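You operate a simulated robot arm through the tools that you are given. There is no shell and no other tool.

Carry out the task below with a simulated robot arm. There is one attempt and no reset: what you move stays moved.

JOB
Tape the middle paper's curled corner down, then set the converter on the paper and chock it.
Fine: use the chock that lies on the paper; the other chocks and strips stay.
Where things are to end (x, y in the base frame): round converter within 0.06 m of [0.99, 0.36].

The check looks at the end state, three seconds after you hand in, the way a careful person would. Anything else that was tipped, shoved, dropped, spilled or broken makes it a failure.

ROBOT AND FRAMES
A 6-joint arm with a two-finger gripper, fixed in place. Base frame: the origin is at the foot of the arm, x ahead of it, y to its left, z up; the work surface is at about z = 0.811. Lengths are in m, angles in degrees, forces in N, time in s.
Its first joint turns from -166.0 to 166.0 degrees. Payload 3.43 kg.
Tool frame: the origin (TCP) lies between the finger pads and is the grasp point; the fingertips stand 0.02 m ahead of it; z points along the fingers, y is the line along which they close. The gripper opens to 0.19 m. The gripper's body begins 0.248 m behind the TCP.
Orientation is told as [roll, pitch, yaw] about the base's x, y, z axes, in that order, counted from this pose: with the fingers straight down and closing along the base's y, the tool's x points along the base's -x, its y along +y and its z along -z.

CONTROLS
- The arm moves only by the tool arm_command. Its argument "rows" is a list of rows, each a list of 3 entries, a list of its own where there are three numbers: the turn, a rotation vector about the base's x, y, z in units of 8 degrees (1.0 is 8 degrees), then the shift along the base's x, y, z in units of 30 mm (1.0 is 30 mm), then the finger opening in m, from 0 to 0.19. In form: [[[rx, ry, rz], [dx, dy, dz], claw], ...]. A call has 1 to 20 rows; each row shifts and turns the commanded pose from where the row before left it. A call with a number of a shift or a turn outside -1 to 1 is refused whole. Each row takes 0.2 s and may step no farther than 0.05 m and 8.6 degrees from the row before; otherwise, or with a gripper value out of range, the whole call is refused. Where a pose cannot be reached the arm comes as near as it can. A force on the tool above 90 N (or 10 N above the force at the start of the call, whichever is more), or a blocked arm, ends the call early, and 0.2 s more pass. Each finger travels about 0.045 m/s and halts on what it meets, pressing with about 29 N; the grip force reading is that of the motor and also rises with nothing between the fingers. The clock runs only during rows and for 0.2 s after the last one: add rows that do not move to give the fingers time. The reply holds the time, the measured pose of the TCP, the force on the tool along the base axes, the opening and the grip force, in the units named above and with some noise, with the torque about the TCP (base axes, N m) and any sound that the robot's microphone picked up.
- Cameras (640 x 400 px; columns grow to the right, rows downward): "scene" is fixed at [0.4087, -0.4984, 1.5329]; the picture's right is [0.21, -0.98, 0.00], its down [-0.70, -0.15, -0.70] and it looks along [0.68, 0.15, -0.71] (base axes); focal length 214 px, centre (320, 200). "wrist" rides on the gripper at [0.07, -0.008, -0.288] in the tool frame; the picture's right is [0.12, 0.99, 0.00], its down [-0.96, 0.12, -0.25] and it looks along [-0.25, 0.03, 0.97] (tool axes); focal length 261 px, centre (320, 200). There is no depth. A picture from a camera that has moved, and an enlarged one, comes with that camera's place and axes in the base frame and with its lens. The place of the scene camera against the robot may be out by one fixed shift of up to 0.012 m in any direction.
- grab_frame(camera): a new picture of that camera. It takes no simulated time.
- move_column(by): slides the trunk up (or, below 0, down) by that many m; the arm rides with it, the base frame stays. It gives what a move gives, with no picture.
- zoom(camera, box): a new picture of the part [left, top, right, bottom] of that camera's present view, enlarged. It takes no simulated time.
- sign_off(): hands the job in; it is judged then, once.

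Places have to be worked out from the pictures, the camera data and where the tool is seen. Open the gripper and draw the arm clear of the work before you hand the job in, unless the task says otherwise.

The tools are called after ">>>" by a JSON object that holds its "api" and its "payload". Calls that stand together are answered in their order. arm_command: Moves the arm, as the interface text tells. Its arguments: {"type":"object","properties":{"rows":{"type":"array","items":{"type":"array"}}},"required":["rows"]} The other tools are called the same way: move_column (by) slides the trunk up or down; grab_frame (camera) takes a picture; zoom (camera, box) takes an enlarged picture of a part of a camera's view; sign_off () hands the job in.

At the start:

```text
time: 0.0
tcp_pos: [0.6659, 0.4415, 1.1535]
orientation: [0.1, 0.0, 0.0]
ft_force: [0.9, 1.2, -0.4]
moment: [0.0, 0.02, -0.01]
width: 0.1904
grasp_force: 0.1
trunk travel left (down, up): [-0.175, 0.065]
```

scene: 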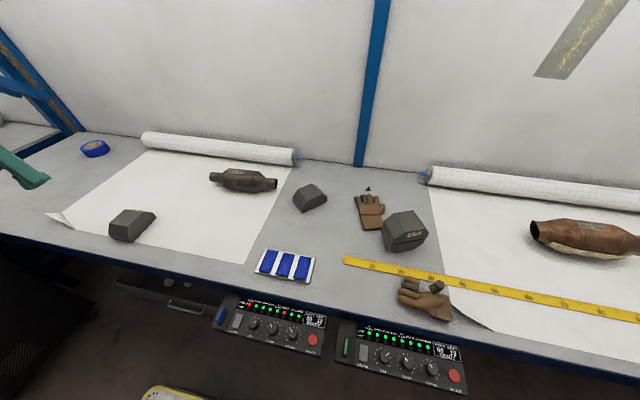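
wrist: 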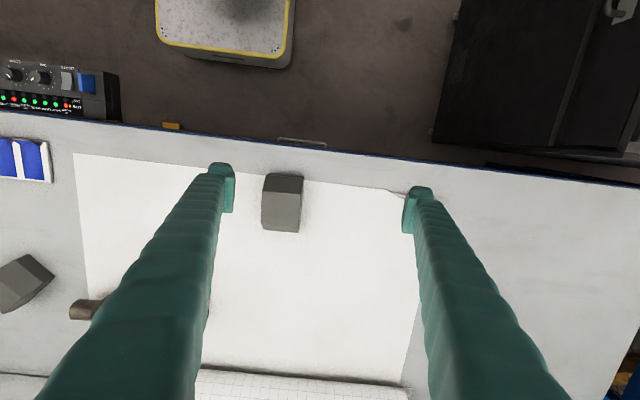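

I start by looking at both views enlarged, to identify the papers, the tape strips, the chocks and the converters.

>>> {"api": "zoom", "payload": {"camera": "scene", "box": [0, 100, 320, 300]}}

>>> {"api": "zoom", "payload": {"camera": "scene", "box": [240, 140, 480, 290]}}

>>> {"api": "zoom", "payload": {"camera": "scene", "box": [400, 140, 640, 340]}}

>>> {"api": "zoom", "payload": {"camera": "wrist", "box": [0, 100, 320, 300]}}

>>> {"api": "zoom", "payload": {"camera": "wrist", "box": [320, 100, 640, 300]}}

```text
2.00 times, centred on (160, 200) of scene
camera zoom: at [0.4087, -0.4984, 1.5329], right [0.21, -0.98, 0.0], down [-0.7, -0.15, -0.7], along [0.68, 0.15, -0.71], focal length 429 px, centre (640, 200)
```

zoom: 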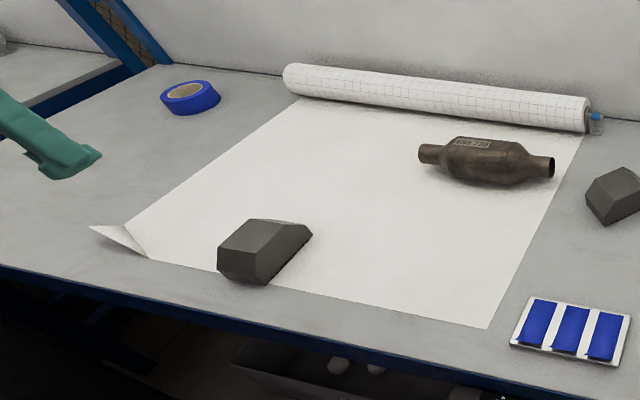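

```text
2.67 times, centred on (360, 215) of scene
camera zoom: at [0.4087, -0.4984, 1.5329], right [0.21, -0.98, 0.0], down [-0.7, -0.15, -0.7], along [0.68, 0.15, -0.71], focal length 572 px, centre (213, 160)
```

zoom: 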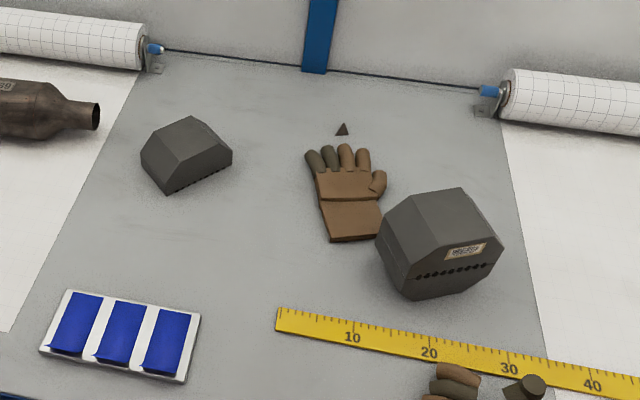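

```text
2.00 times, centred on (520, 240) of scene
camera zoom: at [0.4087, -0.4984, 1.5329], right [0.21, -0.98, 0.0], down [-0.7, -0.15, -0.7], along [0.68, 0.15, -0.71], focal length 429 px, centre (-80, 120)
```

zoom: 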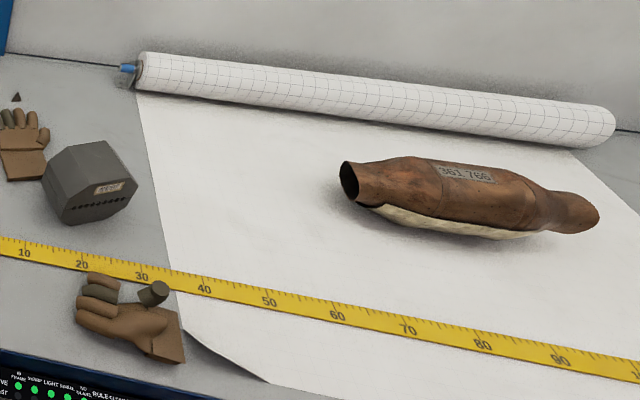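

```text
2.00 times, centred on (160, 200) of wrist
camera zoom: at [0.5946, 0.4333, 1.4398], right [-0.12, 0.99, 0.0], down [0.96, 0.12, 0.25], along [0.25, 0.03, -0.97], focal length 521 px, centre (640, 200)
```

zoom: 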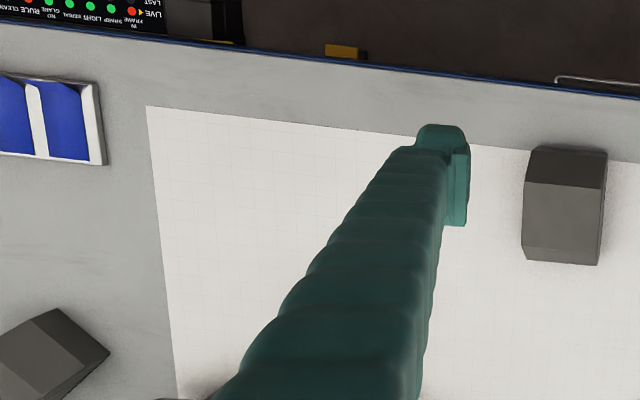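

```text
2.00 times, centred on (480, 200) of wrist
camera zoom: at [0.5946, 0.4333, 1.4398], right [-0.12, 0.99, 0.0], down [0.96, 0.12, 0.25], along [0.25, 0.03, -0.97], focal length 521 px, centre (0, 200)
```

zoom: 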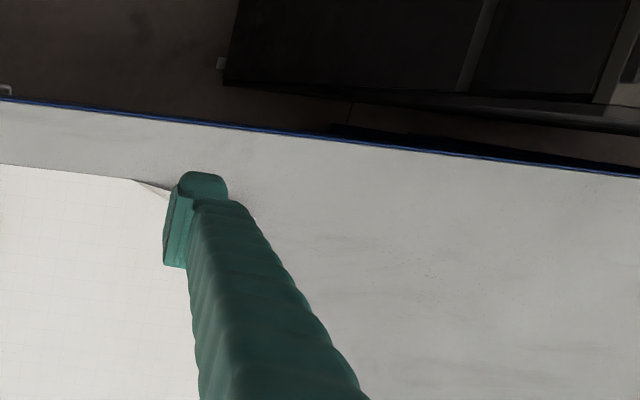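

The middle paper has its curled corner at front left, roughly (0.74, 0.72), with one chock on the paper near (0.76, 0.38). The strips lie on a plate near (0.75, -0.29), and the round converter is at about (1.1, 0.05). I move the wrist camera over the curled corner for a closer look.

>>> {"api": "arm_command", "payload": {"rows": [[[0, 0, 0], [-0.2, 0.9, 0], 0.19], [[0, 0, 0], [-0.2, 0.9, 0], 0.19], [[0, 0, 0], [-0.2, 0.9, 0], 0.19], [[0, 0, 0], [-0.2, 0.9, 0], 0.19], [[0, 0, 0], [-0.2, 0.9, 0], 0.19], [[0, 0, 0], [-0.2, 0.9, 0], 0.19], [[0, 0, 0], [-0.2, 0.9, 0], 0.19], [[0, 0, 0], [-0.2, 0.9, 0], 0.19], [[0, 0, 0], [0, 0.9, 0], 0.19], [[0, 0, 0], [0, 0, 0], 0.19]]}}

>>> {"api": "grab_frame", "payload": {"camera": "wrist"}}

```text
time: 2.2
tcp_pos: [0.6181, 0.687, 1.1513]
orientation: [0.0, 0.0, -0.1]
ft_force: [0.4, -0.3, -0.1]
moment: [-0.05, 0.04, -0.02]
width: 0.1902
grasp_force: 0.1
trunk travel left (down, up): [-0.175, 0.065]
```

```text
taken
camera wrist: at [0.5471, 0.6788, 1.4381], right [-0.12, 0.99, 0.0], down [0.96, 0.11, 0.25], along [0.25, 0.03, -0.97], focal length 261 px, centre (320, 200)
```

wrist: 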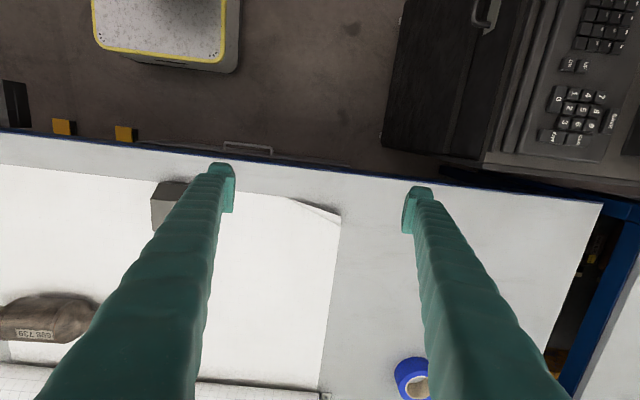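

>>> {"api": "zoom", "payload": {"camera": "wrist", "box": [230, 160, 390, 260]}}

>>> {"api": "zoom", "payload": {"camera": "scene", "box": [20, 180, 180, 280]}}

```text
4.00 times, centred on (310, 210) of wrist
camera zoom: at [0.5471, 0.6788, 1.4381], right [-0.12, 0.99, 0.0], down [0.96, 0.11, 0.25], along [0.25, 0.03, -0.97], focal length 1043 px, centre (360, 160)
```

zoom: 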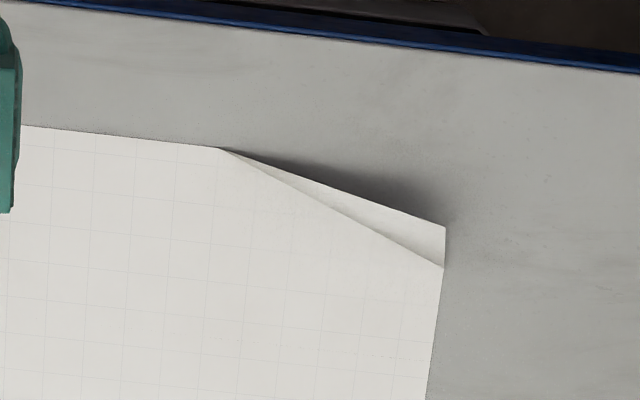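

```text
4.00 times, centred on (100, 230) of scene
camera zoom: at [0.4087, -0.4984, 1.5329], right [0.21, -0.98, 0.0], down [-0.7, -0.15, -0.7], along [0.68, 0.15, -0.71], focal length 858 px, centre (1200, 80)
```

zoom: 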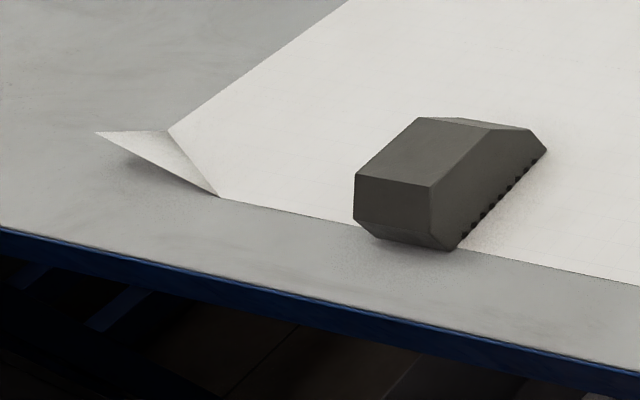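

The flap folds along a crease from about (0.711, 0.612) to (0.772, 0.758). Its tip stands about 4-5 cm up, and its flat corner would be at (0.711, 0.759). Next I travel toward the strip plate, stopping over the chock and converter area to look.

>>> {"api": "arm_command", "payload": {"rows": [[[0, 0, 0], [0.5, -1, 0], 0.19], [[0, 0, 0], [0.5, -1, 0], 0.19], [[0, 0, 0], [0.5, -1, 0], 0.19], [[0, 0, 0], [0.5, -1, 0], 0.19], [[0, 0, 0], [0.5, -1, 0], 0.19], [[0, 0, 0], [0.5, -1, 0], 0.19], [[0, 0, 0], [0, -1, 0], 0.19], [[0, 0, 0], [0, -1, 0], 0.19], [[0, 0, 0], [0, -1, 0], 0.19], [[0, 0, 0], [0, -1, 0], 0.19], [[0, 0, 0], [0, -1, 0], 0.19], [[0, 0, 0], [0, -1, 0], 0.19], [[0, 0, 0], [0, -1, 0], 0.19], [[0, 0, 0], [0, -1, 0], 0.19], [[0, 0, 0], [0, -1, 0], 0.19], [[0, 0, 0], [0, -1, 0], 0.19], [[0, 0, 0], [0, 0, 0], 0.19]]}}

>>> {"api": "grab_frame", "payload": {"camera": "wrist"}}

```text
time: 5.8
tcp_pos: [0.7077, 0.2038, 1.1533]
orientation: [0.0, 0.0, 0.0]
ft_force: [-0.6, 0.4, -0.3]
moment: [-0.03, -0.04, -0.02]
width: 0.1901
grasp_force: 0.2
trunk travel left (down, up): [-0.175, 0.065]
```

```text
taken
camera wrist: at [0.6359, 0.195, 1.4396], right [-0.12, 0.99, 0.0], down [0.96, 0.12, 0.25], along [0.25, 0.03, -0.97], focal length 261 px, centre (320, 200)
```

wrist: 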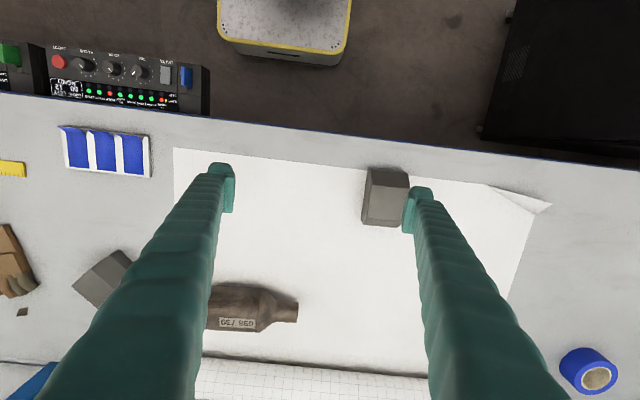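

>>> {"api": "zoom", "payload": {"camera": "wrist", "box": [0, 100, 200, 225]}}

>>> {"api": "zoom", "payload": {"camera": "wrist", "box": [180, 250, 340, 350]}}

>>> {"api": "zoom", "payload": {"camera": "wrist", "box": [340, 140, 560, 240]}}

>>> {"api": "arm_command", "payload": {"rows": [[[0, 0, 0], [-0.1, -1, 0], 0.19], [[0, 0, 0], [-0.1, -1, 0], 0.19], [[0, 0, 0], [-0.1, -1, 0], 0.19], [[0, 0, 0], [-0.1, -1, 0], 0.19], [[0, 0, 0], [-0.1, -1, 0], 0.19], [[0, 0, 0], [-0.1, -1, 0], 0.19], [[0, 0, 0], [-0.1, -1, 0], 0.19], [[0, 0, 0], [-0.1, -1, 0], 0.19], [[0, 0, 0], [-0.1, -1, 0], 0.19], [[0, 0, 0], [-0.1, -1, 0], 0.19], [[0, 0, 0], [0, -1, 0], 0.19], [[0, 0, 0], [0, -1, 0], 0.19], [[0, 0, 0], [0, -1, 0], 0.19], [[0, 0, 0], [0, -1, 0], 0.19], [[0, 0, 0], [0, -1, 0], 0.19], [[0, 0, 0], [0, -1, 0], 0.19], [[0, 0, 0], [0, 0, 0], 0.19]]}}

>>> {"api": "grab_frame", "payload": {"camera": "wrist"}}

```text
3.20 times, centred on (100, 162) of wrist
camera zoom: at [0.6359, 0.195, 1.4396], right [-0.12, 0.99, 0.0], down [0.96, 0.12, 0.25], along [0.25, 0.03, -0.97], focal length 834 px, centre (1024, 320)
```

zoom: 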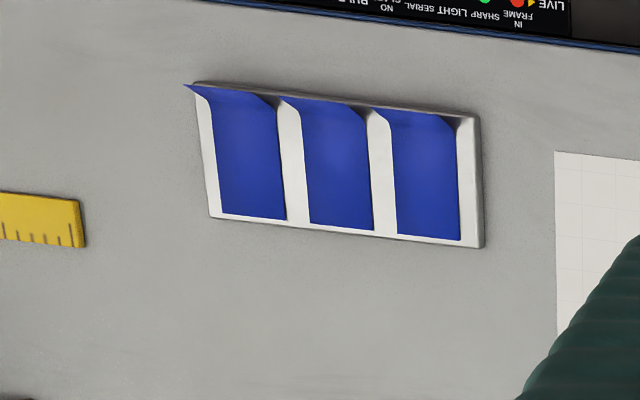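

```text
4.00 times, centred on (260, 300) of wrist
camera zoom: at [0.6359, 0.195, 1.4396], right [-0.12, 0.99, 0.0], down [0.96, 0.12, 0.25], along [0.25, 0.03, -0.97], focal length 1043 px, centre (560, -200)
```

zoom: 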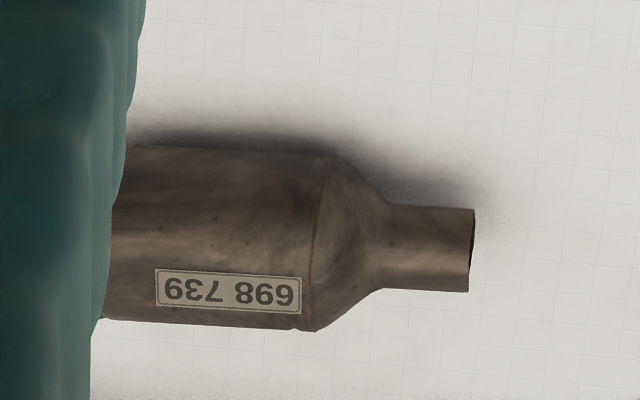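

```text
2.91 times, centred on (450, 190) of wrist
camera zoom: at [0.6359, 0.195, 1.4396], right [-0.12, 0.99, 0.0], down [0.96, 0.12, 0.25], along [0.25, 0.03, -0.97], focal length 758 px, centre (-58, 229)
```

zoom: 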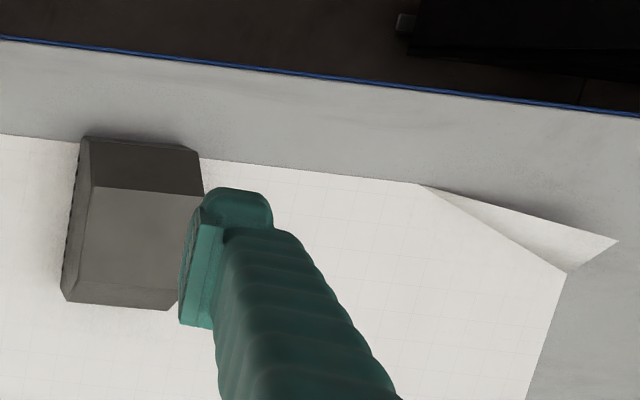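

```text
time: 9.4
tcp_pos: [0.6785, -0.2752, 1.1528]
orientation: [0.0, 0.0, 0.0]
ft_force: [-0.4, 0.5, -0.1]
moment: [0.01, 0.03, -0.02]
width: 0.1901
grasp_force: 0.0
trunk travel left (down, up): [-0.175, 0.065]
```

```text
taken
camera wrist: at [0.6077, -0.2833, 1.4396], right [-0.12, 0.99, 0.0], down [0.96, 0.12, 0.25], along [0.25, 0.03, -0.97], focal length 261 px, centre (320, 200)
```

wrist: 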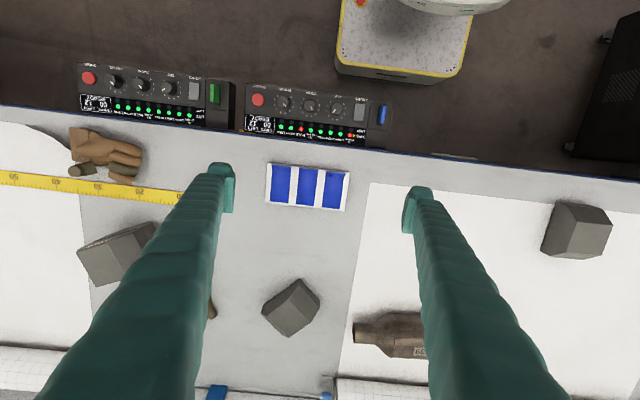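

The plate is now between the fingers in view, and each strip has an end tab curled up toward -x. I zoom in to measure the strips.

>>> {"api": "zoom", "payload": {"camera": "wrist", "box": [255, 145, 367, 215]}}

>>> {"api": "zoom", "payload": {"camera": "scene", "box": [240, 235, 336, 295]}}

>>> {"api": "zoom", "payload": {"camera": "wrist", "box": [230, 220, 430, 360]}}

```text
5.71 times, centred on (311, 180) of wrist
camera zoom: at [0.6077, -0.2833, 1.4396], right [-0.12, 0.99, 0.0], down [0.96, 0.12, 0.25], along [0.25, 0.03, -0.97], focal length 1489 px, centre (371, 314)
```

zoom: 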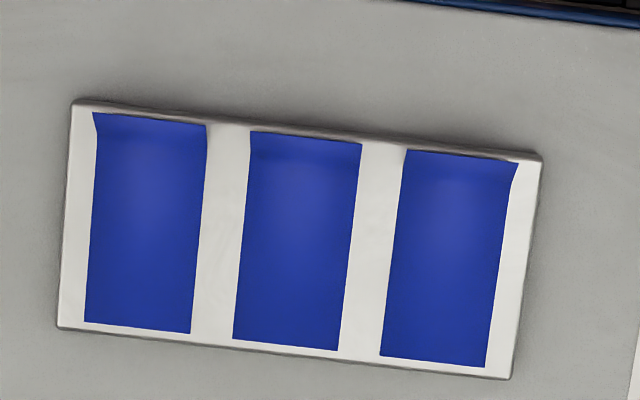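

```text
6.67 times, centred on (288, 265) of scene
camera zoom: at [0.4087, -0.4984, 1.5329], right [0.21, -0.98, 0.0], down [-0.7, -0.15, -0.7], along [0.68, 0.15, -0.71], focal length 1430 px, centre (533, -233)
```

zoom: 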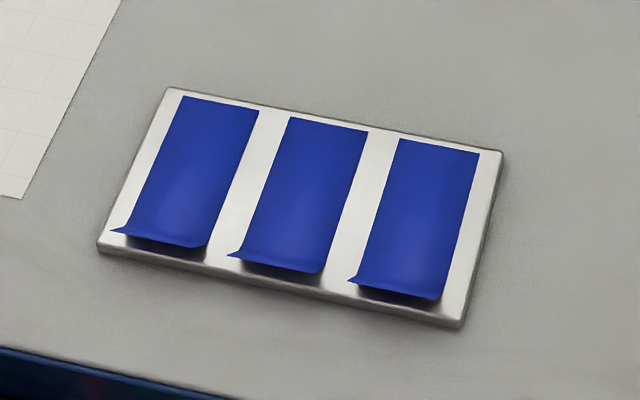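

```text
2.86 times, centred on (330, 290) of wrist
camera zoom: at [0.6077, -0.2833, 1.4396], right [-0.12, 0.99, 0.0], down [0.96, 0.12, 0.25], along [0.25, 0.03, -0.97], focal length 745 px, centre (291, -57)
```

zoom: 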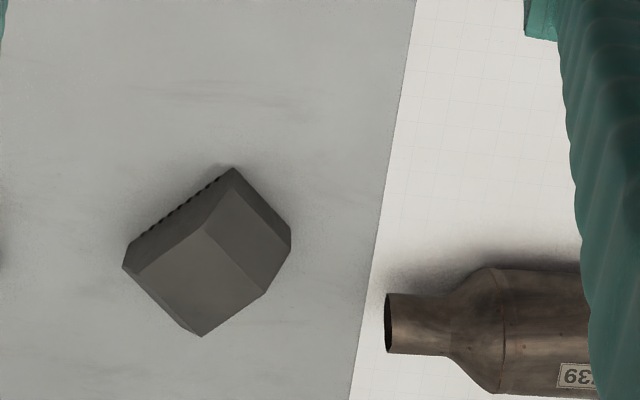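

The plate spans x 0.692-0.789 and y -0.398 to -0.202. The strip nearest the paper is centred at y≈-0.235, with its tab at x≈0.694. I turn the tool 90° in yaw so the fingers close along x, and lower it for a closer look at the tab.

>>> {"api": "arm_command", "payload": {"rows": [[[0, 0, 1], [0, 0, -0.4], 0.19], [[0, 0, 1], [0, 0, -0.4], 0.19], [[0, 0, 1], [0, 0, -0.4], 0.19], [[0, 0, 1], [0, 0, -0.4], 0.19], [[0, 0, 1], [0, 0, -0.4], 0.19], [[0, 0, 1], [0, 0, -0.4], 0.19], [[0, 0, 1], [0, 0, -0.4], 0.19], [[0, 0, 1], [0, 0, -0.4], 0.19], [[0, 0, 1], [0, 0, -0.4], 0.19], [[0, 0, 1], [0, 0, -0.4], 0.19], [[0, 0, 1], [0, 0, -0.5], 0.19], [[0, 0, 0.25], [0, 0, -0.5], 0.19], [[0, 0, 0], [0, 0, 0], 0.19]]}}

>>> {"api": "grab_frame", "payload": {"camera": "wrist"}}

>>> {"api": "grab_frame", "payload": {"camera": "scene"}}

```text
time: 12.2
tcp_pos: [0.6784, -0.276, 1.003]
orientation: [0.1, 0.1, 90.0]
ft_force: [0.0, 0.5, 0.7]
moment: [-0.03, 0.01, -0.01]
width: 0.1903
grasp_force: 0.0
trunk travel left (down, up): [-0.175, 0.065]
```

```text
taken
camera wrist: at [0.6853, -0.346, 1.2899], right [-0.99, -0.12, 0.0], down [-0.12, 0.96, 0.25], along [-0.03, 0.25, -0.97], focal length 261 px, centre (320, 200)
```

wrist: 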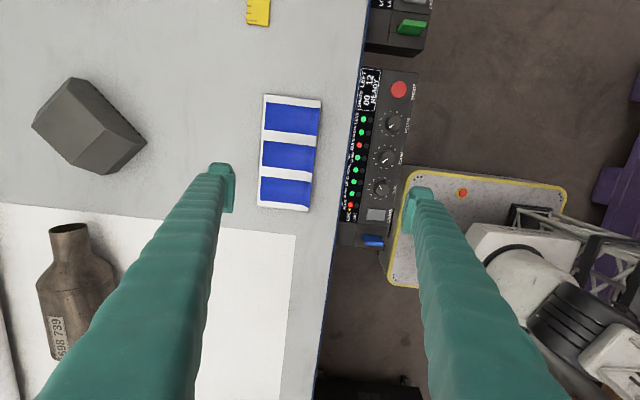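

```text
taken
```

scene: 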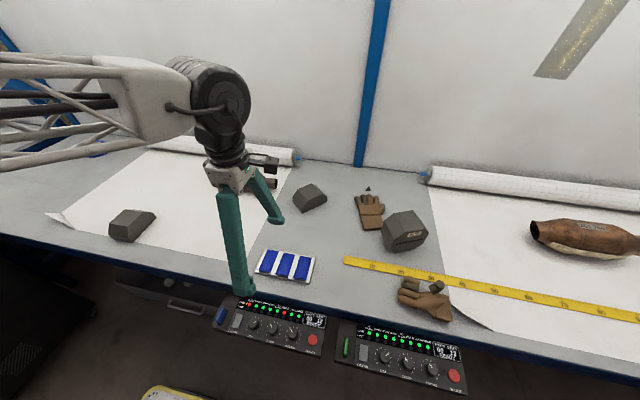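

The arm is clear and the plate is in view. I enlarge the strip tabs from this nearer viewpoint.

>>> {"api": "zoom", "payload": {"camera": "wrist", "box": [245, 85, 341, 215]}}

>>> {"api": "zoom", "payload": {"camera": "scene", "box": [250, 245, 298, 285]}}

```text
3.08 times, centred on (293, 150) of wrist
camera zoom: at [0.6853, -0.346, 1.2899], right [-0.99, -0.12, 0.0], down [-0.12, 0.96, 0.25], along [-0.03, 0.25, -0.97], focal length 802 px, centre (403, 354)
```

zoom: 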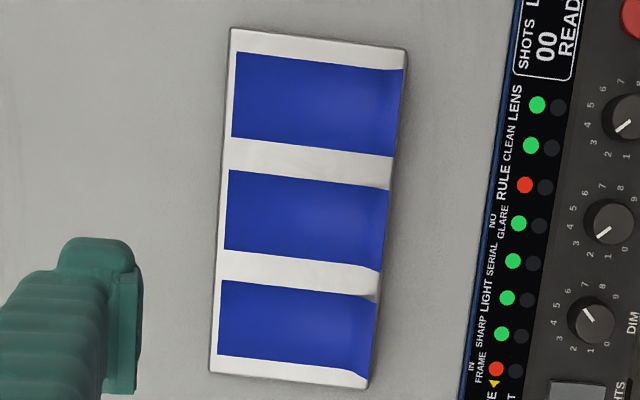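

```text
10.00 times, centred on (274, 265) of scene
camera zoom: at [0.4087, -0.4984, 1.5329], right [0.21, -0.98, 0.0], down [-0.7, -0.15, -0.7], along [0.68, 0.15, -0.71], focal length 2145 px, centre (780, -450)
```

zoom: 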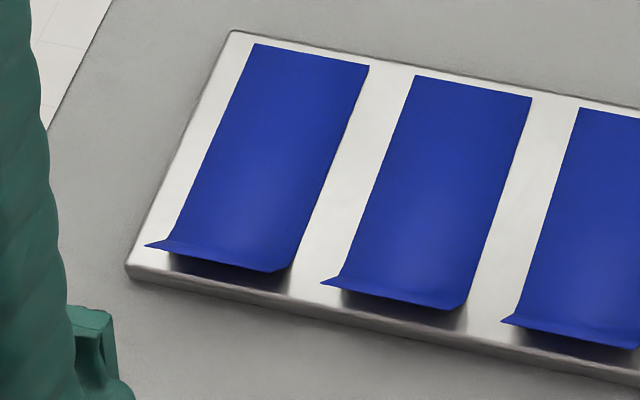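

The tab tip stands at about x 0.690, z 0.84, roughly 2 cm above the plate. The curled corner lies at radius about 1.03 m, past the tool-down reach, so before picking I test how far the arm gets outward over free space at this height.

>>> {"api": "arm_command", "payload": {"rows": [[[0, 0, 0], [1, 0, 0], 0.19], [[0, 0, 0], [1, 0, 0], 0.19], [[0, 0, 0], [1, 0, 0], 0.19], [[0, 0, 0], [1, 0, 0], 0.19], [[0, 0, 0], [1, 0, 0], 0.19], [[0, 0, 0], [1, 0, 0], 0.19], [[0, 0, 0], [1, 0, 0], 0.19], [[0, 0, 0], [1, 0, 0], 0.19], [[0, 0, 0], [1, 0, 0], 0.19], [[0, 0, 0], [1, 0, 0], 0.19], [[0, 0, 0], [1, 0, 0], 0.19], [[0, 0, 0], [0, 0, 0], 0.19], [[0, 0, 0], [0, 0, 0], 0.19]]}}

>>> {"api": "grab_frame", "payload": {"camera": "scene"}}

>>> {"api": "grab_frame", "payload": {"camera": "wrist"}}

```text
time: 15.0
tcp_pos: [1.0072, -0.2757, 1.002]
orientation: [0.0, 0.0, 90.1]
ft_force: [0.3, 0.2, -0.5]
moment: [-0.01, -0.02, -0.02]
width: 0.19
grasp_force: 0.1
trunk travel left (down, up): [-0.175, 0.065]
```

```text
taken
```

scene: 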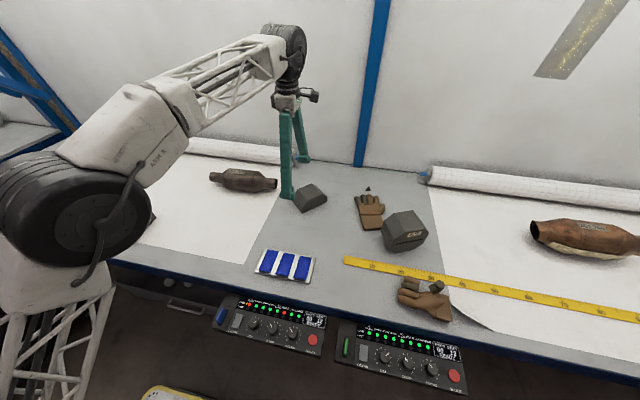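

```text
taken
camera wrist: at [1.0158, -0.3466, 1.2903], right [-0.99, -0.12, 0.0], down [-0.11, 0.96, 0.25], along [-0.03, 0.25, -0.97], focal length 261 px, centre (320, 200)
```

wrist: 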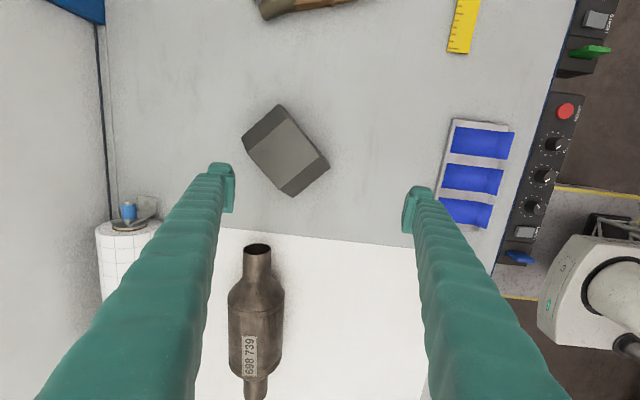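

At z=1.0 the arm reaches radius 1.04 with the tool straight down. I now test low reach at the same radius over an empty patch of bench near (0.90, -0.50), with the fingers narrowed.

>>> {"api": "arm_command", "payload": {"rows": [[[0, 0, 0], [-0.45, -0.93, 0], 0.04], [[0, 0, 0], [-0.45, -0.93, 0], 0.04], [[0, 0, 0], [-0.45, -0.93, 0], 0.04], [[0, 0, 0], [-0.45, -0.93, 0], 0.04], [[0, 0, 0], [-0.45, -0.93, 0], 0.04], [[0, 0, 0], [-0.45, -0.93, 0], 0.04], [[0, 0, 0], [-0.45, -0.93, 0], 0.04], [[0, 0, 0], [-0.45, -0.93, 0], 0.04], [[0, 0, 0], [0, 0, 0], 0.04], [[0, 0, 0], [0, 0, 0], 0.04], [[0, 0, 0], [0, 0, -0.8], 0.04], [[0, 0, 0], [0, 0, -0.8], 0.04], [[0, 0, 0], [0, 0, -0.8], 0.04], [[0, 0, 0], [0, 0, -0.8], 0.04], [[0, 0, 0], [0, 0, -0.8], 0.04], [[0, 0, 0], [0, 0, 0], 0.04], [[0, 0, 0], [0, 0, 0], 0.04]]}}

>>> {"api": "grab_frame", "payload": {"camera": "scene"}}

```text
time: 18.6
tcp_pos: [0.9004, -0.4992, 0.8819]
orientation: [0.0, 0.1, 90.0]
ft_force: [0.2, -0.2, 0.3]
moment: [0.01, -0.03, 0.03]
width: 0.0402
grasp_force: 0.1
trunk travel left (down, up): [-0.175, 0.065]
```

```text
taken
```

scene: 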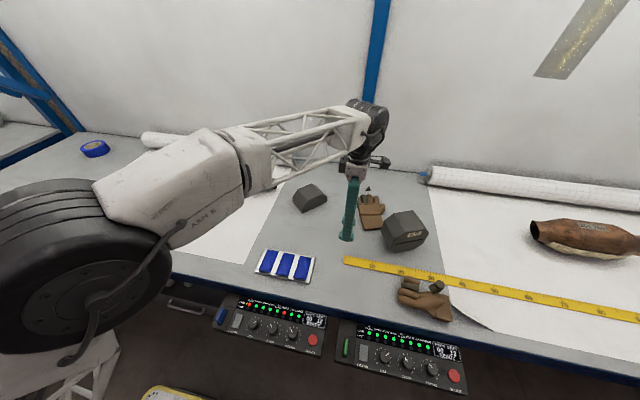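

Radius 1.03 m at z 0.88 is reached exactly. I try a bit lower and then farther outward to find the limit.

>>> {"api": "arm_command", "payload": {"rows": [[[0, 0, 0], [0, 0, -0.8], 0.04], [[0, 0, 0], [0, 0, 0], 0.04]]}}

>>> {"api": "arm_command", "payload": {"rows": [[[0, 0, 0], [0.9, -0.3, 0], 0.04], [[0, 0, 0], [0.9, -0.3, 0], 0.04], [[0, 0, 0], [0, 0, 0], 0.04], [[0, 0, 0], [0, 0, 0], 0.04]]}}

```text
time: 19.2
tcp_pos: [0.9006, -0.498, 0.8566]
orientation: [0.0, 0.0, 90.0]
ft_force: [-0.3, 0.6, -0.9]
moment: [-0.01, -0.01, 0.02]
width: 0.0402
grasp_force: 0.0
trunk travel left (down, up): [-0.175, 0.065]
```

```text
time: 20.2
tcp_pos: [0.9539, -0.516, 0.8588]
orientation: [0.0, 0.0, 90.0]
ft_force: [0.5, -0.8, -0.4]
moment: [0.0, 0.01, 0.02]
width: 0.0401
grasp_force: 0.1
trunk travel left (down, up): [-0.175, 0.065]
```

The arm still tracks at radius 1.085 with the tool straight down, so no tilt is needed for the corner or the converter target. I go up and over to the tab of the strip nearest the paper, hovering above it to check alignment.

>>> {"api": "arm_command", "payload": {"rows": [[[0, 0, 0], [0, 0, 1], 0.05], [[0, 0, 0], [0, 0, 1], 0.05], [[0, 0, 0], [0, 0, 1], 0.05], [[0, 0, 0], [0, 0, 1], 0.05], [[0, 0, 0], [-0.864, 0.936, 0], 0.05], [[0, 0, 0], [-0.864, 0.936, 0], 0.05], [[0, 0, 0], [-0.864, 0.936, 0], 0.05], [[0, 0, 0], [-0.864, 0.936, 0], 0.05], [[0, 0, 0], [-0.864, 0.936, 0], 0.05], [[0, 0, 0], [-0.864, 0.936, 0], 0.05], [[0, 0, 0], [-0.864, 0.936, 0], 0.05], [[0, 0, 0], [-0.864, 0.936, 0], 0.05], [[0, 0, 0], [-0.864, 0.936, 0], 0.05], [[0, 0, 0], [-0.864, 0.936, 0], 0.05], [[0, 0, 0], [0, 0, -0.8], 0.05], [[0, 0, 0], [0, 0, -0.8], 0.05], [[0, 0, 0], [0, 0, 0], 0.05]]}}

>>> {"api": "zoom", "payload": {"camera": "wrist", "box": [220, 100, 420, 300]}}

>>> {"api": "zoom", "payload": {"camera": "scene", "box": [230, 200, 326, 290]}}

```text
time: 23.8
tcp_pos: [0.6948, -0.2367, 0.9295]
orientation: [0.0, 0.0, 90.0]
ft_force: [0.7, 0.8, 0.1]
moment: [-0.02, -0.02, 0.01]
width: 0.05
grasp_force: 0.0
trunk travel left (down, up): [-0.175, 0.065]
```

```text
2.00 times, centred on (320, 200) of wrist
camera zoom: at [0.7018, -0.3076, 1.217], right [-0.99, -0.12, 0.0], down [-0.11, 0.96, 0.25], along [-0.03, 0.25, -0.97], focal length 521 px, centre (320, 200)
```

zoom: 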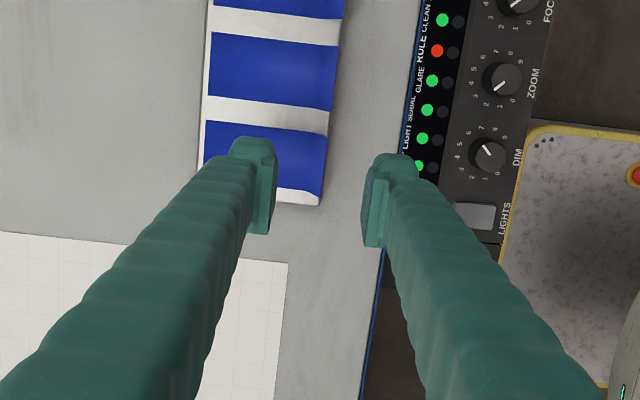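

```text
4.44 times, centred on (278, 245) of scene
camera zoom: at [0.4087, -0.4984, 1.5329], right [0.21, -0.98, 0.0], down [-0.7, -0.15, -0.7], along [0.68, 0.15, -0.71], focal length 953 px, centre (507, 0)
```

zoom: 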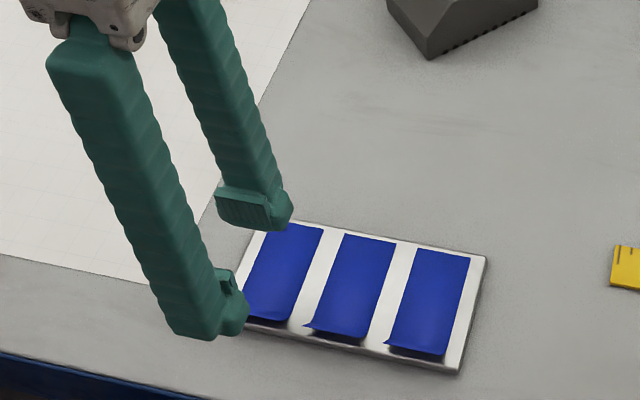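

The fingers straddle the tab line at x≈0.695. I descend to just above the tab and check again.

>>> {"api": "arm_command", "payload": {"rows": [[[0, 0, 0], [0, 0, -0.8], 0.05], [[0, 0, 0], [0, 0, -0.8], 0.05], [[0, 0, 0], [0, 0, 0], 0.05]]}}

>>> {"api": "zoom", "payload": {"camera": "wrist", "box": [250, 140, 390, 240]}}

>>> {"api": "zoom", "payload": {"camera": "scene", "box": [240, 225, 304, 290]}}

```text
time: 24.6
tcp_pos: [0.6954, -0.2349, 0.8824]
orientation: [0.0, 0.0, 90.0]
ft_force: [0.7, 0.4, -0.3]
moment: [0.03, 0.0, 0.02]
width: 0.0503
grasp_force: 0.1
trunk travel left (down, up): [-0.175, 0.065]
```

```text
4.00 times, centred on (320, 190) of wrist
camera zoom: at [0.7029, -0.3062, 1.1688], right [-0.99, -0.12, 0.0], down [-0.11, 0.96, 0.25], along [-0.03, 0.25, -0.97], focal length 1043 px, centre (320, 240)
```

zoom: 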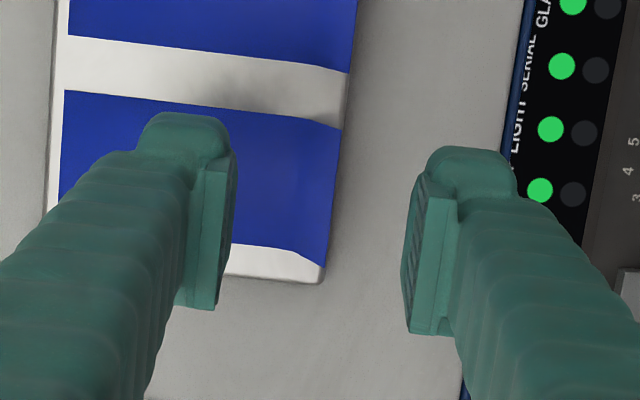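

```text
6.15 times, centred on (272, 258) of scene
camera zoom: at [0.4087, -0.4984, 1.5329], right [0.21, -0.98, 0.0], down [-0.7, -0.15, -0.7], along [0.68, 0.15, -0.71], focal length 1320 px, centre (615, -154)
```

zoom: 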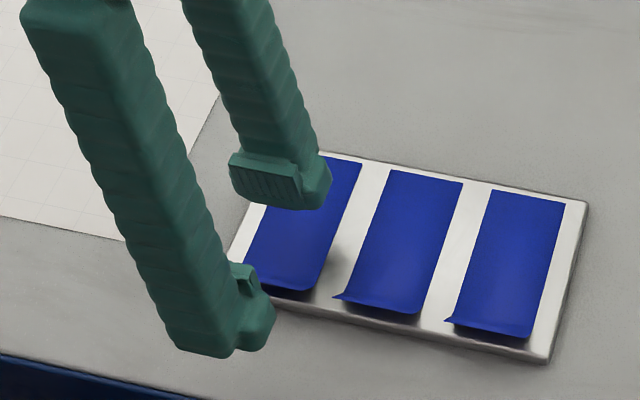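

The tab tip is at x≈0.690 between the pads. I lower so the fingertips sit about 7 mm above the plate, and close on the tab.

>>> {"api": "arm_command", "payload": {"rows": [[[0, 0, 0], [0, 0, -0.6], 0.05], [[0, 0, 0], [0, 0, -0.6], 0.05], [[0, 0, 0], [0, 0, 0], 0.05], [[0, 0, 0], [0, 0, 0], 0.02], [[0, 0, 0], [0, 0, 0], 0.0], [[0, 0, 0], [0, 0, 0], 0.0], [[0, 0, 0], [0, 0, 0], 0.0], [[0, 0, 0], [0, 0, 0], 0.0]]}}

>>> {"api": "zoom", "payload": {"camera": "wrist", "box": [250, 140, 390, 240]}}

>>> {"api": "zoom", "payload": {"camera": "scene", "box": [240, 225, 304, 290]}}

```text
time: 26.4
tcp_pos: [0.695, -0.2343, 0.8459]
orientation: [0.0, 0.0, 90.0]
ft_force: [2.6, 1.4, 0.5]
moment: [0.05, -0.02, 0.02]
width: 0.0058
grasp_force: 11.8
trunk travel left (down, up): [-0.175, 0.065]
```

```text
4.00 times, centred on (320, 190) of wrist
camera zoom: at [0.7022, -0.3057, 1.1333], right [-0.99, -0.12, 0.0], down [-0.12, 0.96, 0.25], along [-0.03, 0.25, -0.97], focal length 1043 px, centre (320, 240)
```

zoom: 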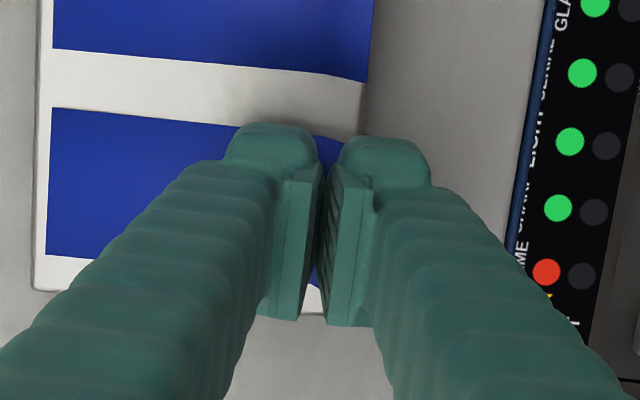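

```text
6.15 times, centred on (272, 258) of scene
camera zoom: at [0.4087, -0.4984, 1.5329], right [0.21, -0.98, 0.0], down [-0.7, -0.15, -0.7], along [0.68, 0.15, -0.71], focal length 1320 px, centre (615, -154)
```

zoom: 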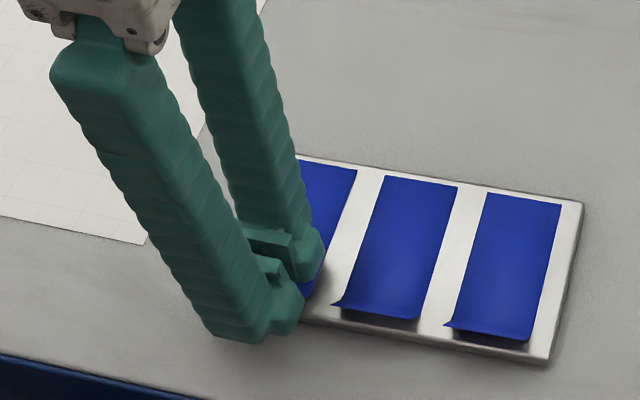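

The fingers have stopped at about 6 mm, apparently on the tab. I wait a moment for full grip force and then lift gently to peel the strip.

>>> {"api": "arm_command", "payload": {"rows": [[[0, 0, 0], [0, 0, 0], 0.0], [[0, 0, 0], [0, 0, 0], 0.0], [[0, 0, 0], [0, 0, 0], 0.0]]}}

>>> {"api": "arm_command", "payload": {"rows": [[[0, 0, 0], [0, 0, 0.3], 0.0], [[0, 0, 0], [0, 0, 0.3], 0.0], [[0, 0, 0], [0, 0, 0.3], 0.0], [[0, 0, 0], [0, 0, 0.3], 0.0], [[0, 0, 0], [0, 0, 0], 0.0]]}}

>>> {"api": "zoom", "payload": {"camera": "wrist", "box": [250, 140, 390, 240]}}

>>> {"api": "zoom", "payload": {"camera": "scene", "box": [240, 225, 304, 290]}}

```text
time: 27.2
tcp_pos: [0.6951, -0.2359, 0.8458]
orientation: [0.0, 0.0, 89.9]
ft_force: [3.2, 1.7, 1.3]
moment: [0.01, -0.04, 0.08]
width: 0.006
grasp_force: 12.3
trunk travel left (down, up): [-0.175, 0.065]
```

```text
time: 28.4
tcp_pos: [0.6946, -0.2365, 0.8824]
orientation: [0.0, 0.0, 90.0]
ft_force: [-0.6, -0.2, 0.7]
moment: [0.01, -0.01, 0.04]
width: 0.0003
grasp_force: 11.8
trunk travel left (down, up): [-0.175, 0.065]
```

```text
4.00 times, centred on (320, 190) of wrist
camera zoom: at [0.7015, -0.3063, 1.1698], right [-0.99, -0.12, 0.0], down [-0.12, 0.96, 0.25], along [-0.03, 0.25, -0.97], focal length 1043 px, centre (320, 240)
```

zoom: 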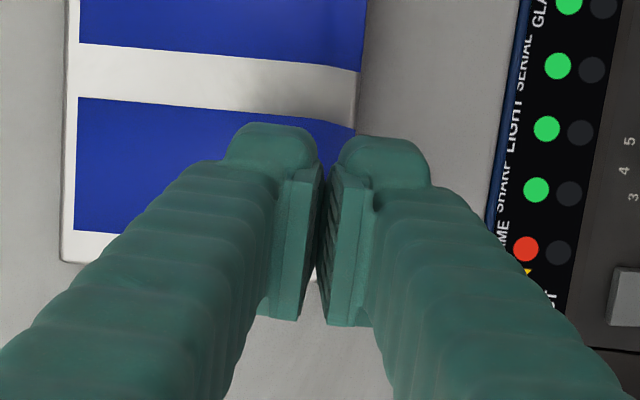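

```text
6.15 times, centred on (272, 258) of scene
camera zoom: at [0.4087, -0.4984, 1.5329], right [0.21, -0.98, 0.0], down [-0.7, -0.15, -0.7], along [0.68, 0.15, -0.71], focal length 1320 px, centre (615, -154)
```

zoom: 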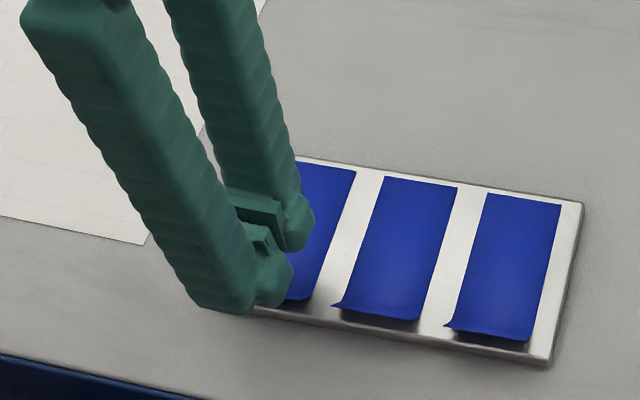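

The fingers closed fully (0.3 mm), so the tab slipped out. I open, rise a little and check the tab's shape before trying a deeper, better-aligned grip.

>>> {"api": "arm_command", "payload": {"rows": [[[0, 0, 0], [0, 0, 0.8], 0.06], [[0, 0, 0], [0, 0, 0.8], 0.06], [[0, 0, 0], [-1, 0, 0], 0.06], [[0, 0, 0], [-1, 0, 0], 0.06], [[0, 0, 0], [0, 0, 0], 0.06]]}}

>>> {"api": "zoom", "payload": {"camera": "wrist", "box": [200, 100, 320, 200]}}

>>> {"api": "zoom", "payload": {"camera": "scene", "box": [250, 245, 298, 285]}}

```text
time: 29.6
tcp_pos: [0.6356, -0.2371, 0.9317]
orientation: [-0.1, -0.1, 90.1]
ft_force: [0.6, 0.1, 0.0]
moment: [-0.05, 0.02, 0.0]
width: 0.0602
grasp_force: 0.1
trunk travel left (down, up): [-0.175, 0.065]
```

```text
4.00 times, centred on (260, 150) of wrist
camera zoom: at [0.6424, -0.3074, 1.2182], right [-0.99, -0.12, 0.0], down [-0.12, 0.96, 0.25], along [-0.03, 0.25, -0.97], focal length 1043 px, centre (560, 400)
```

zoom: 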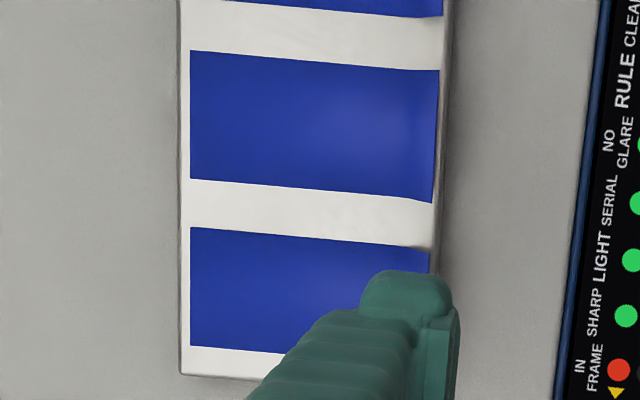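

```text
10.00 times, centred on (274, 265) of scene
camera zoom: at [0.4087, -0.4984, 1.5329], right [0.21, -0.98, 0.0], down [-0.7, -0.15, -0.7], along [0.68, 0.15, -0.71], focal length 2145 px, centre (780, -450)
```

zoom: 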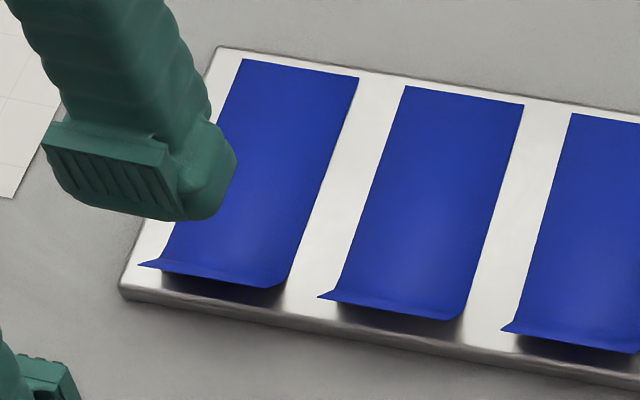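

The tab keeps its curl, and the plate slid a few mm toward -x when I pinched. I look closer at the tab's profile.

>>> {"api": "zoom", "payload": {"camera": "scene", "box": [260, 264, 284, 279]}}

>>> {"api": "zoom", "payload": {"camera": "scene", "box": [278, 267, 302, 282]}}

```text
16.00 times, centred on (272, 272) of scene
camera zoom: at [0.4087, -0.4984, 1.5329], right [0.21, -0.98, 0.0], down [-0.7, -0.15, -0.7], along [0.68, 0.15, -0.71], focal length 3432 px, centre (1088, -944)
```

zoom: 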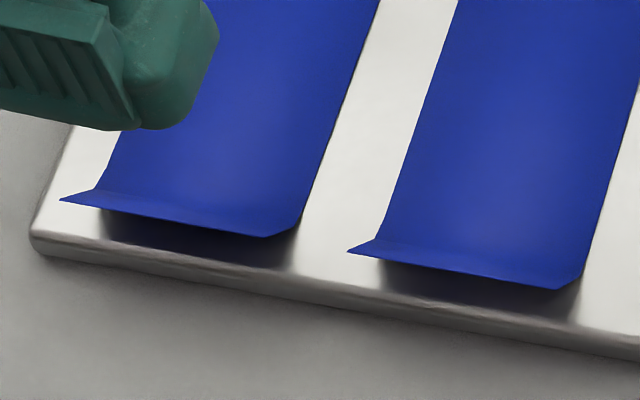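

```text
16.00 times, centred on (290, 274) of scene
camera zoom: at [0.4087, -0.4984, 1.5329], right [0.21, -0.98, 0.0], down [-0.7, -0.15, -0.7], along [0.68, 0.15, -0.71], focal length 3432 px, centre (800, -992)
```

zoom: 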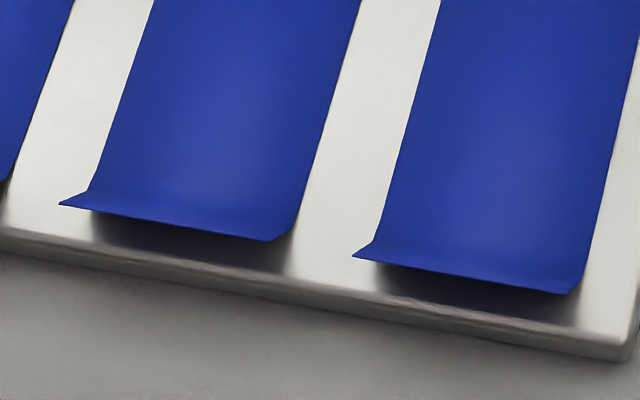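

The tab rises about 13-15 mm at roughly 55° elevation, leaning toward -x. I tilt the gripper 24° so the fingers follow the tab (one finger under it), and narrow the opening before going in along the tool axis.

>>> {"api": "arm_command", "payload": {"rows": [[[0, -1, 0], [0, 0, 0], 0.02], [[0, -1, 0], [0, 0, 0], 0.02], [[0, -1, 0], [0, 0, 0], 0.02], [[0, 0, 0], [0.42, 0.03, -0.73], 0.02], [[0, 0, 0], [0.43, 0, -0.73], 0.02], [[0, 0, 0], [0, 0, 0], 0.02]]}}

>>> {"api": "zoom", "payload": {"camera": "wrist", "box": [240, 120, 400, 240]}}

>>> {"api": "zoom", "payload": {"camera": "scene", "box": [240, 230, 300, 290]}}

```text
time: 31.0
tcp_pos: [0.6602, -0.2362, 0.8896]
orientation: [-24.1, 0.0, 90.1]
ft_force: [0.6, -0.6, 0.3]
moment: [0.01, -0.03, -0.02]
width: 0.0201
grasp_force: 0.0
trunk travel left (down, up): [-0.175, 0.065]
```

```text
3.33 times, centred on (320, 180) of wrist
camera zoom: at [0.5501, -0.3064, 1.1545], right [-0.91, -0.12, -0.4], down [-0.21, 0.96, 0.18], along [0.37, 0.25, -0.9], focal length 869 px, centre (320, 267)
```

zoom: 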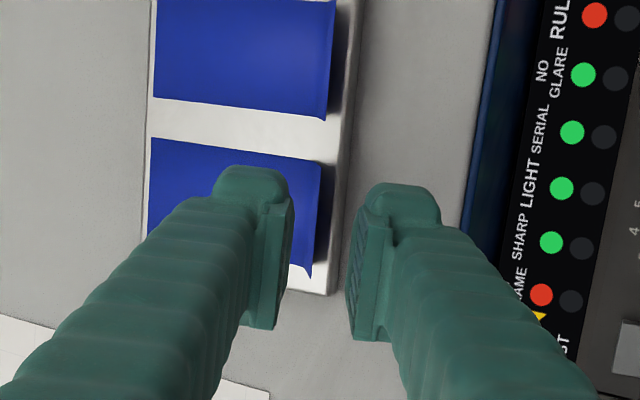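

```text
6.67 times, centred on (270, 260) of scene
camera zoom: at [0.4087, -0.4984, 1.5329], right [0.21, -0.98, 0.0], down [-0.7, -0.15, -0.7], along [0.68, 0.15, -0.71], focal length 1430 px, centre (653, -200)
```

zoom: 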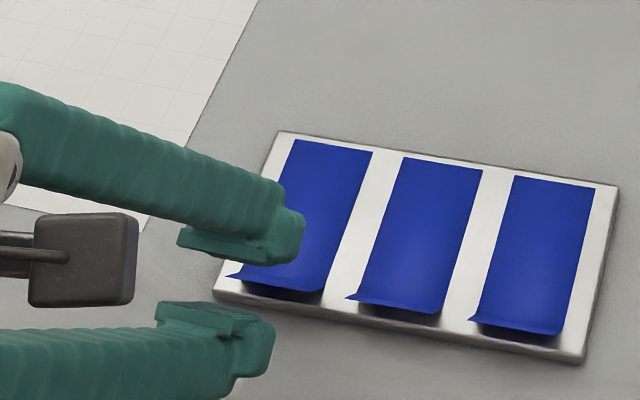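

From this view the tab lies about 2 mm off the tool axis toward +x, and its tip is about z 0.836. I slide in along the tool axis to put the fingers around it.

>>> {"api": "arm_command", "payload": {"rows": [[[0, 0, 0], [0.25, 0, -0.52], 0.02], [[0, 0, 0], [0.25, 0, -0.52], 0.02], [[0, 0, 0], [0.25, 0, -0.52], 0.02], [[0, 0, 0], [0, 0, 0], 0.02]]}}

>>> {"api": "zoom", "payload": {"camera": "wrist", "box": [260, 140, 380, 230]}}

>>> {"api": "zoom", "payload": {"camera": "scene", "box": [250, 240, 298, 285]}}

```text
time: 32.0
tcp_pos: [0.6828, -0.2372, 0.84]
orientation: [-24.0, 0.0, 90.1]
ft_force: [1.8, -0.5, 4.2]
moment: [-0.02, -0.04, 0.0]
width: 0.0218
grasp_force: 1.7
trunk travel left (down, up): [-0.175, 0.065]
```

```text
4.44 times, centred on (320, 185) of wrist
camera zoom: at [0.5727, -0.3067, 1.1058], right [-0.91, -0.12, -0.4], down [-0.21, 0.96, 0.18], along [0.37, 0.25, -0.9], focal length 1158 px, centre (320, 267)
```

zoom: 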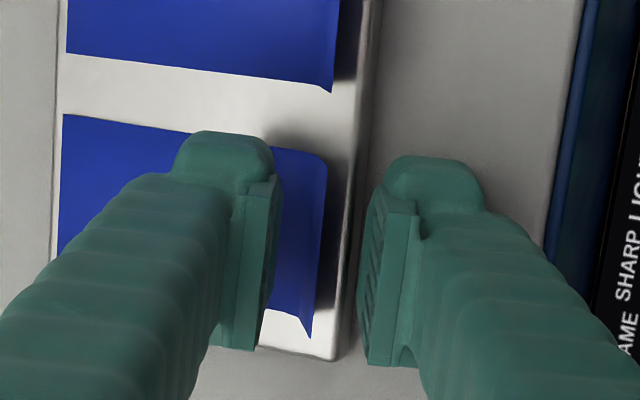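

```text
8.89 times, centred on (274, 262) of scene
camera zoom: at [0.4087, -0.4984, 1.5329], right [0.21, -0.98, 0.0], down [-0.7, -0.15, -0.7], along [0.68, 0.15, -0.71], focal length 1906 px, centre (729, -356)
```

zoom: 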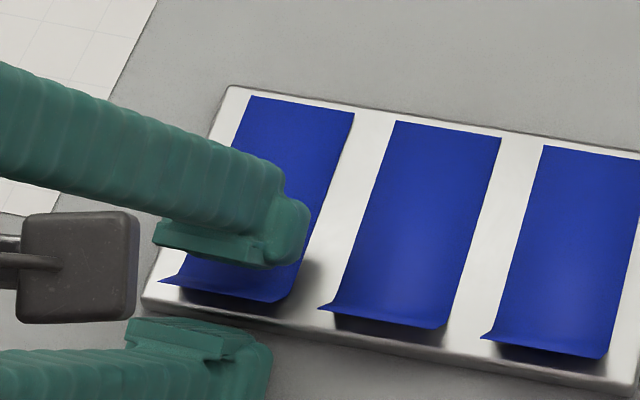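

The tab is now between the pads, with light contact of about 4 N. I close on it.

>>> {"api": "arm_command", "payload": {"rows": [[[0, 0, 0], [0, 0, 0], 0.01], [[0, 0, 0], [0, 0, 0], 0.0], [[0, 0, 0], [0, 0, 0], 0.0], [[0, 0, 0], [0, 0, 0], 0.0], [[0, 0, 0], [0, 0, 0], 0.0]]}}

>>> {"api": "zoom", "payload": {"camera": "wrist", "box": [260, 140, 380, 230]}}

>>> {"api": "zoom", "payload": {"camera": "scene", "box": [250, 240, 298, 285]}}

```text
time: 33.2
tcp_pos: [0.6831, -0.2362, 0.8405]
orientation: [-24.1, -0.1, 90.0]
ft_force: [-10.8, 0.8, 32.4]
moment: [0.31, 0.29, -0.01]
width: 0.0061
grasp_force: 12.2
trunk travel left (down, up): [-0.175, 0.065]
```

```text
4.44 times, centred on (320, 185) of wrist
camera zoom: at [0.5715, -0.3066, 1.1071], right [-0.91, -0.12, -0.41], down [-0.21, 0.96, 0.18], along [0.37, 0.24, -0.9], focal length 1158 px, centre (320, 267)
```

zoom: 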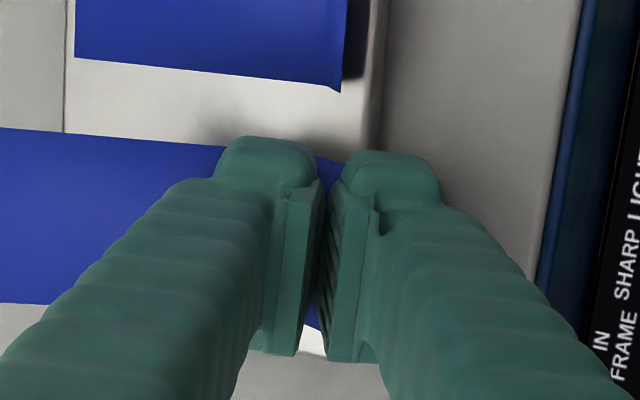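

```text
8.89 times, centred on (274, 262) of scene
camera zoom: at [0.4087, -0.4984, 1.5329], right [0.21, -0.98, 0.0], down [-0.7, -0.15, -0.7], along [0.68, 0.15, -0.71], focal length 1906 px, centre (729, -356)
```

zoom: 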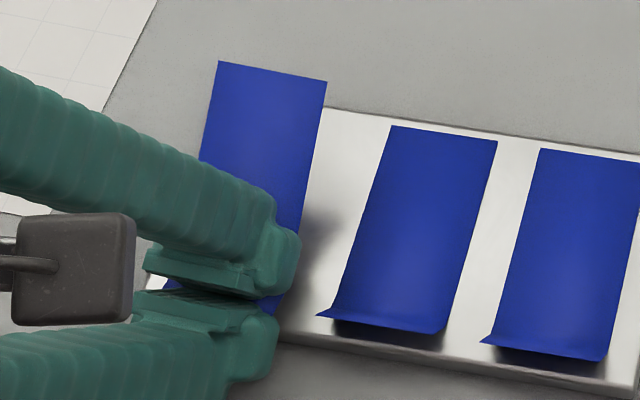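

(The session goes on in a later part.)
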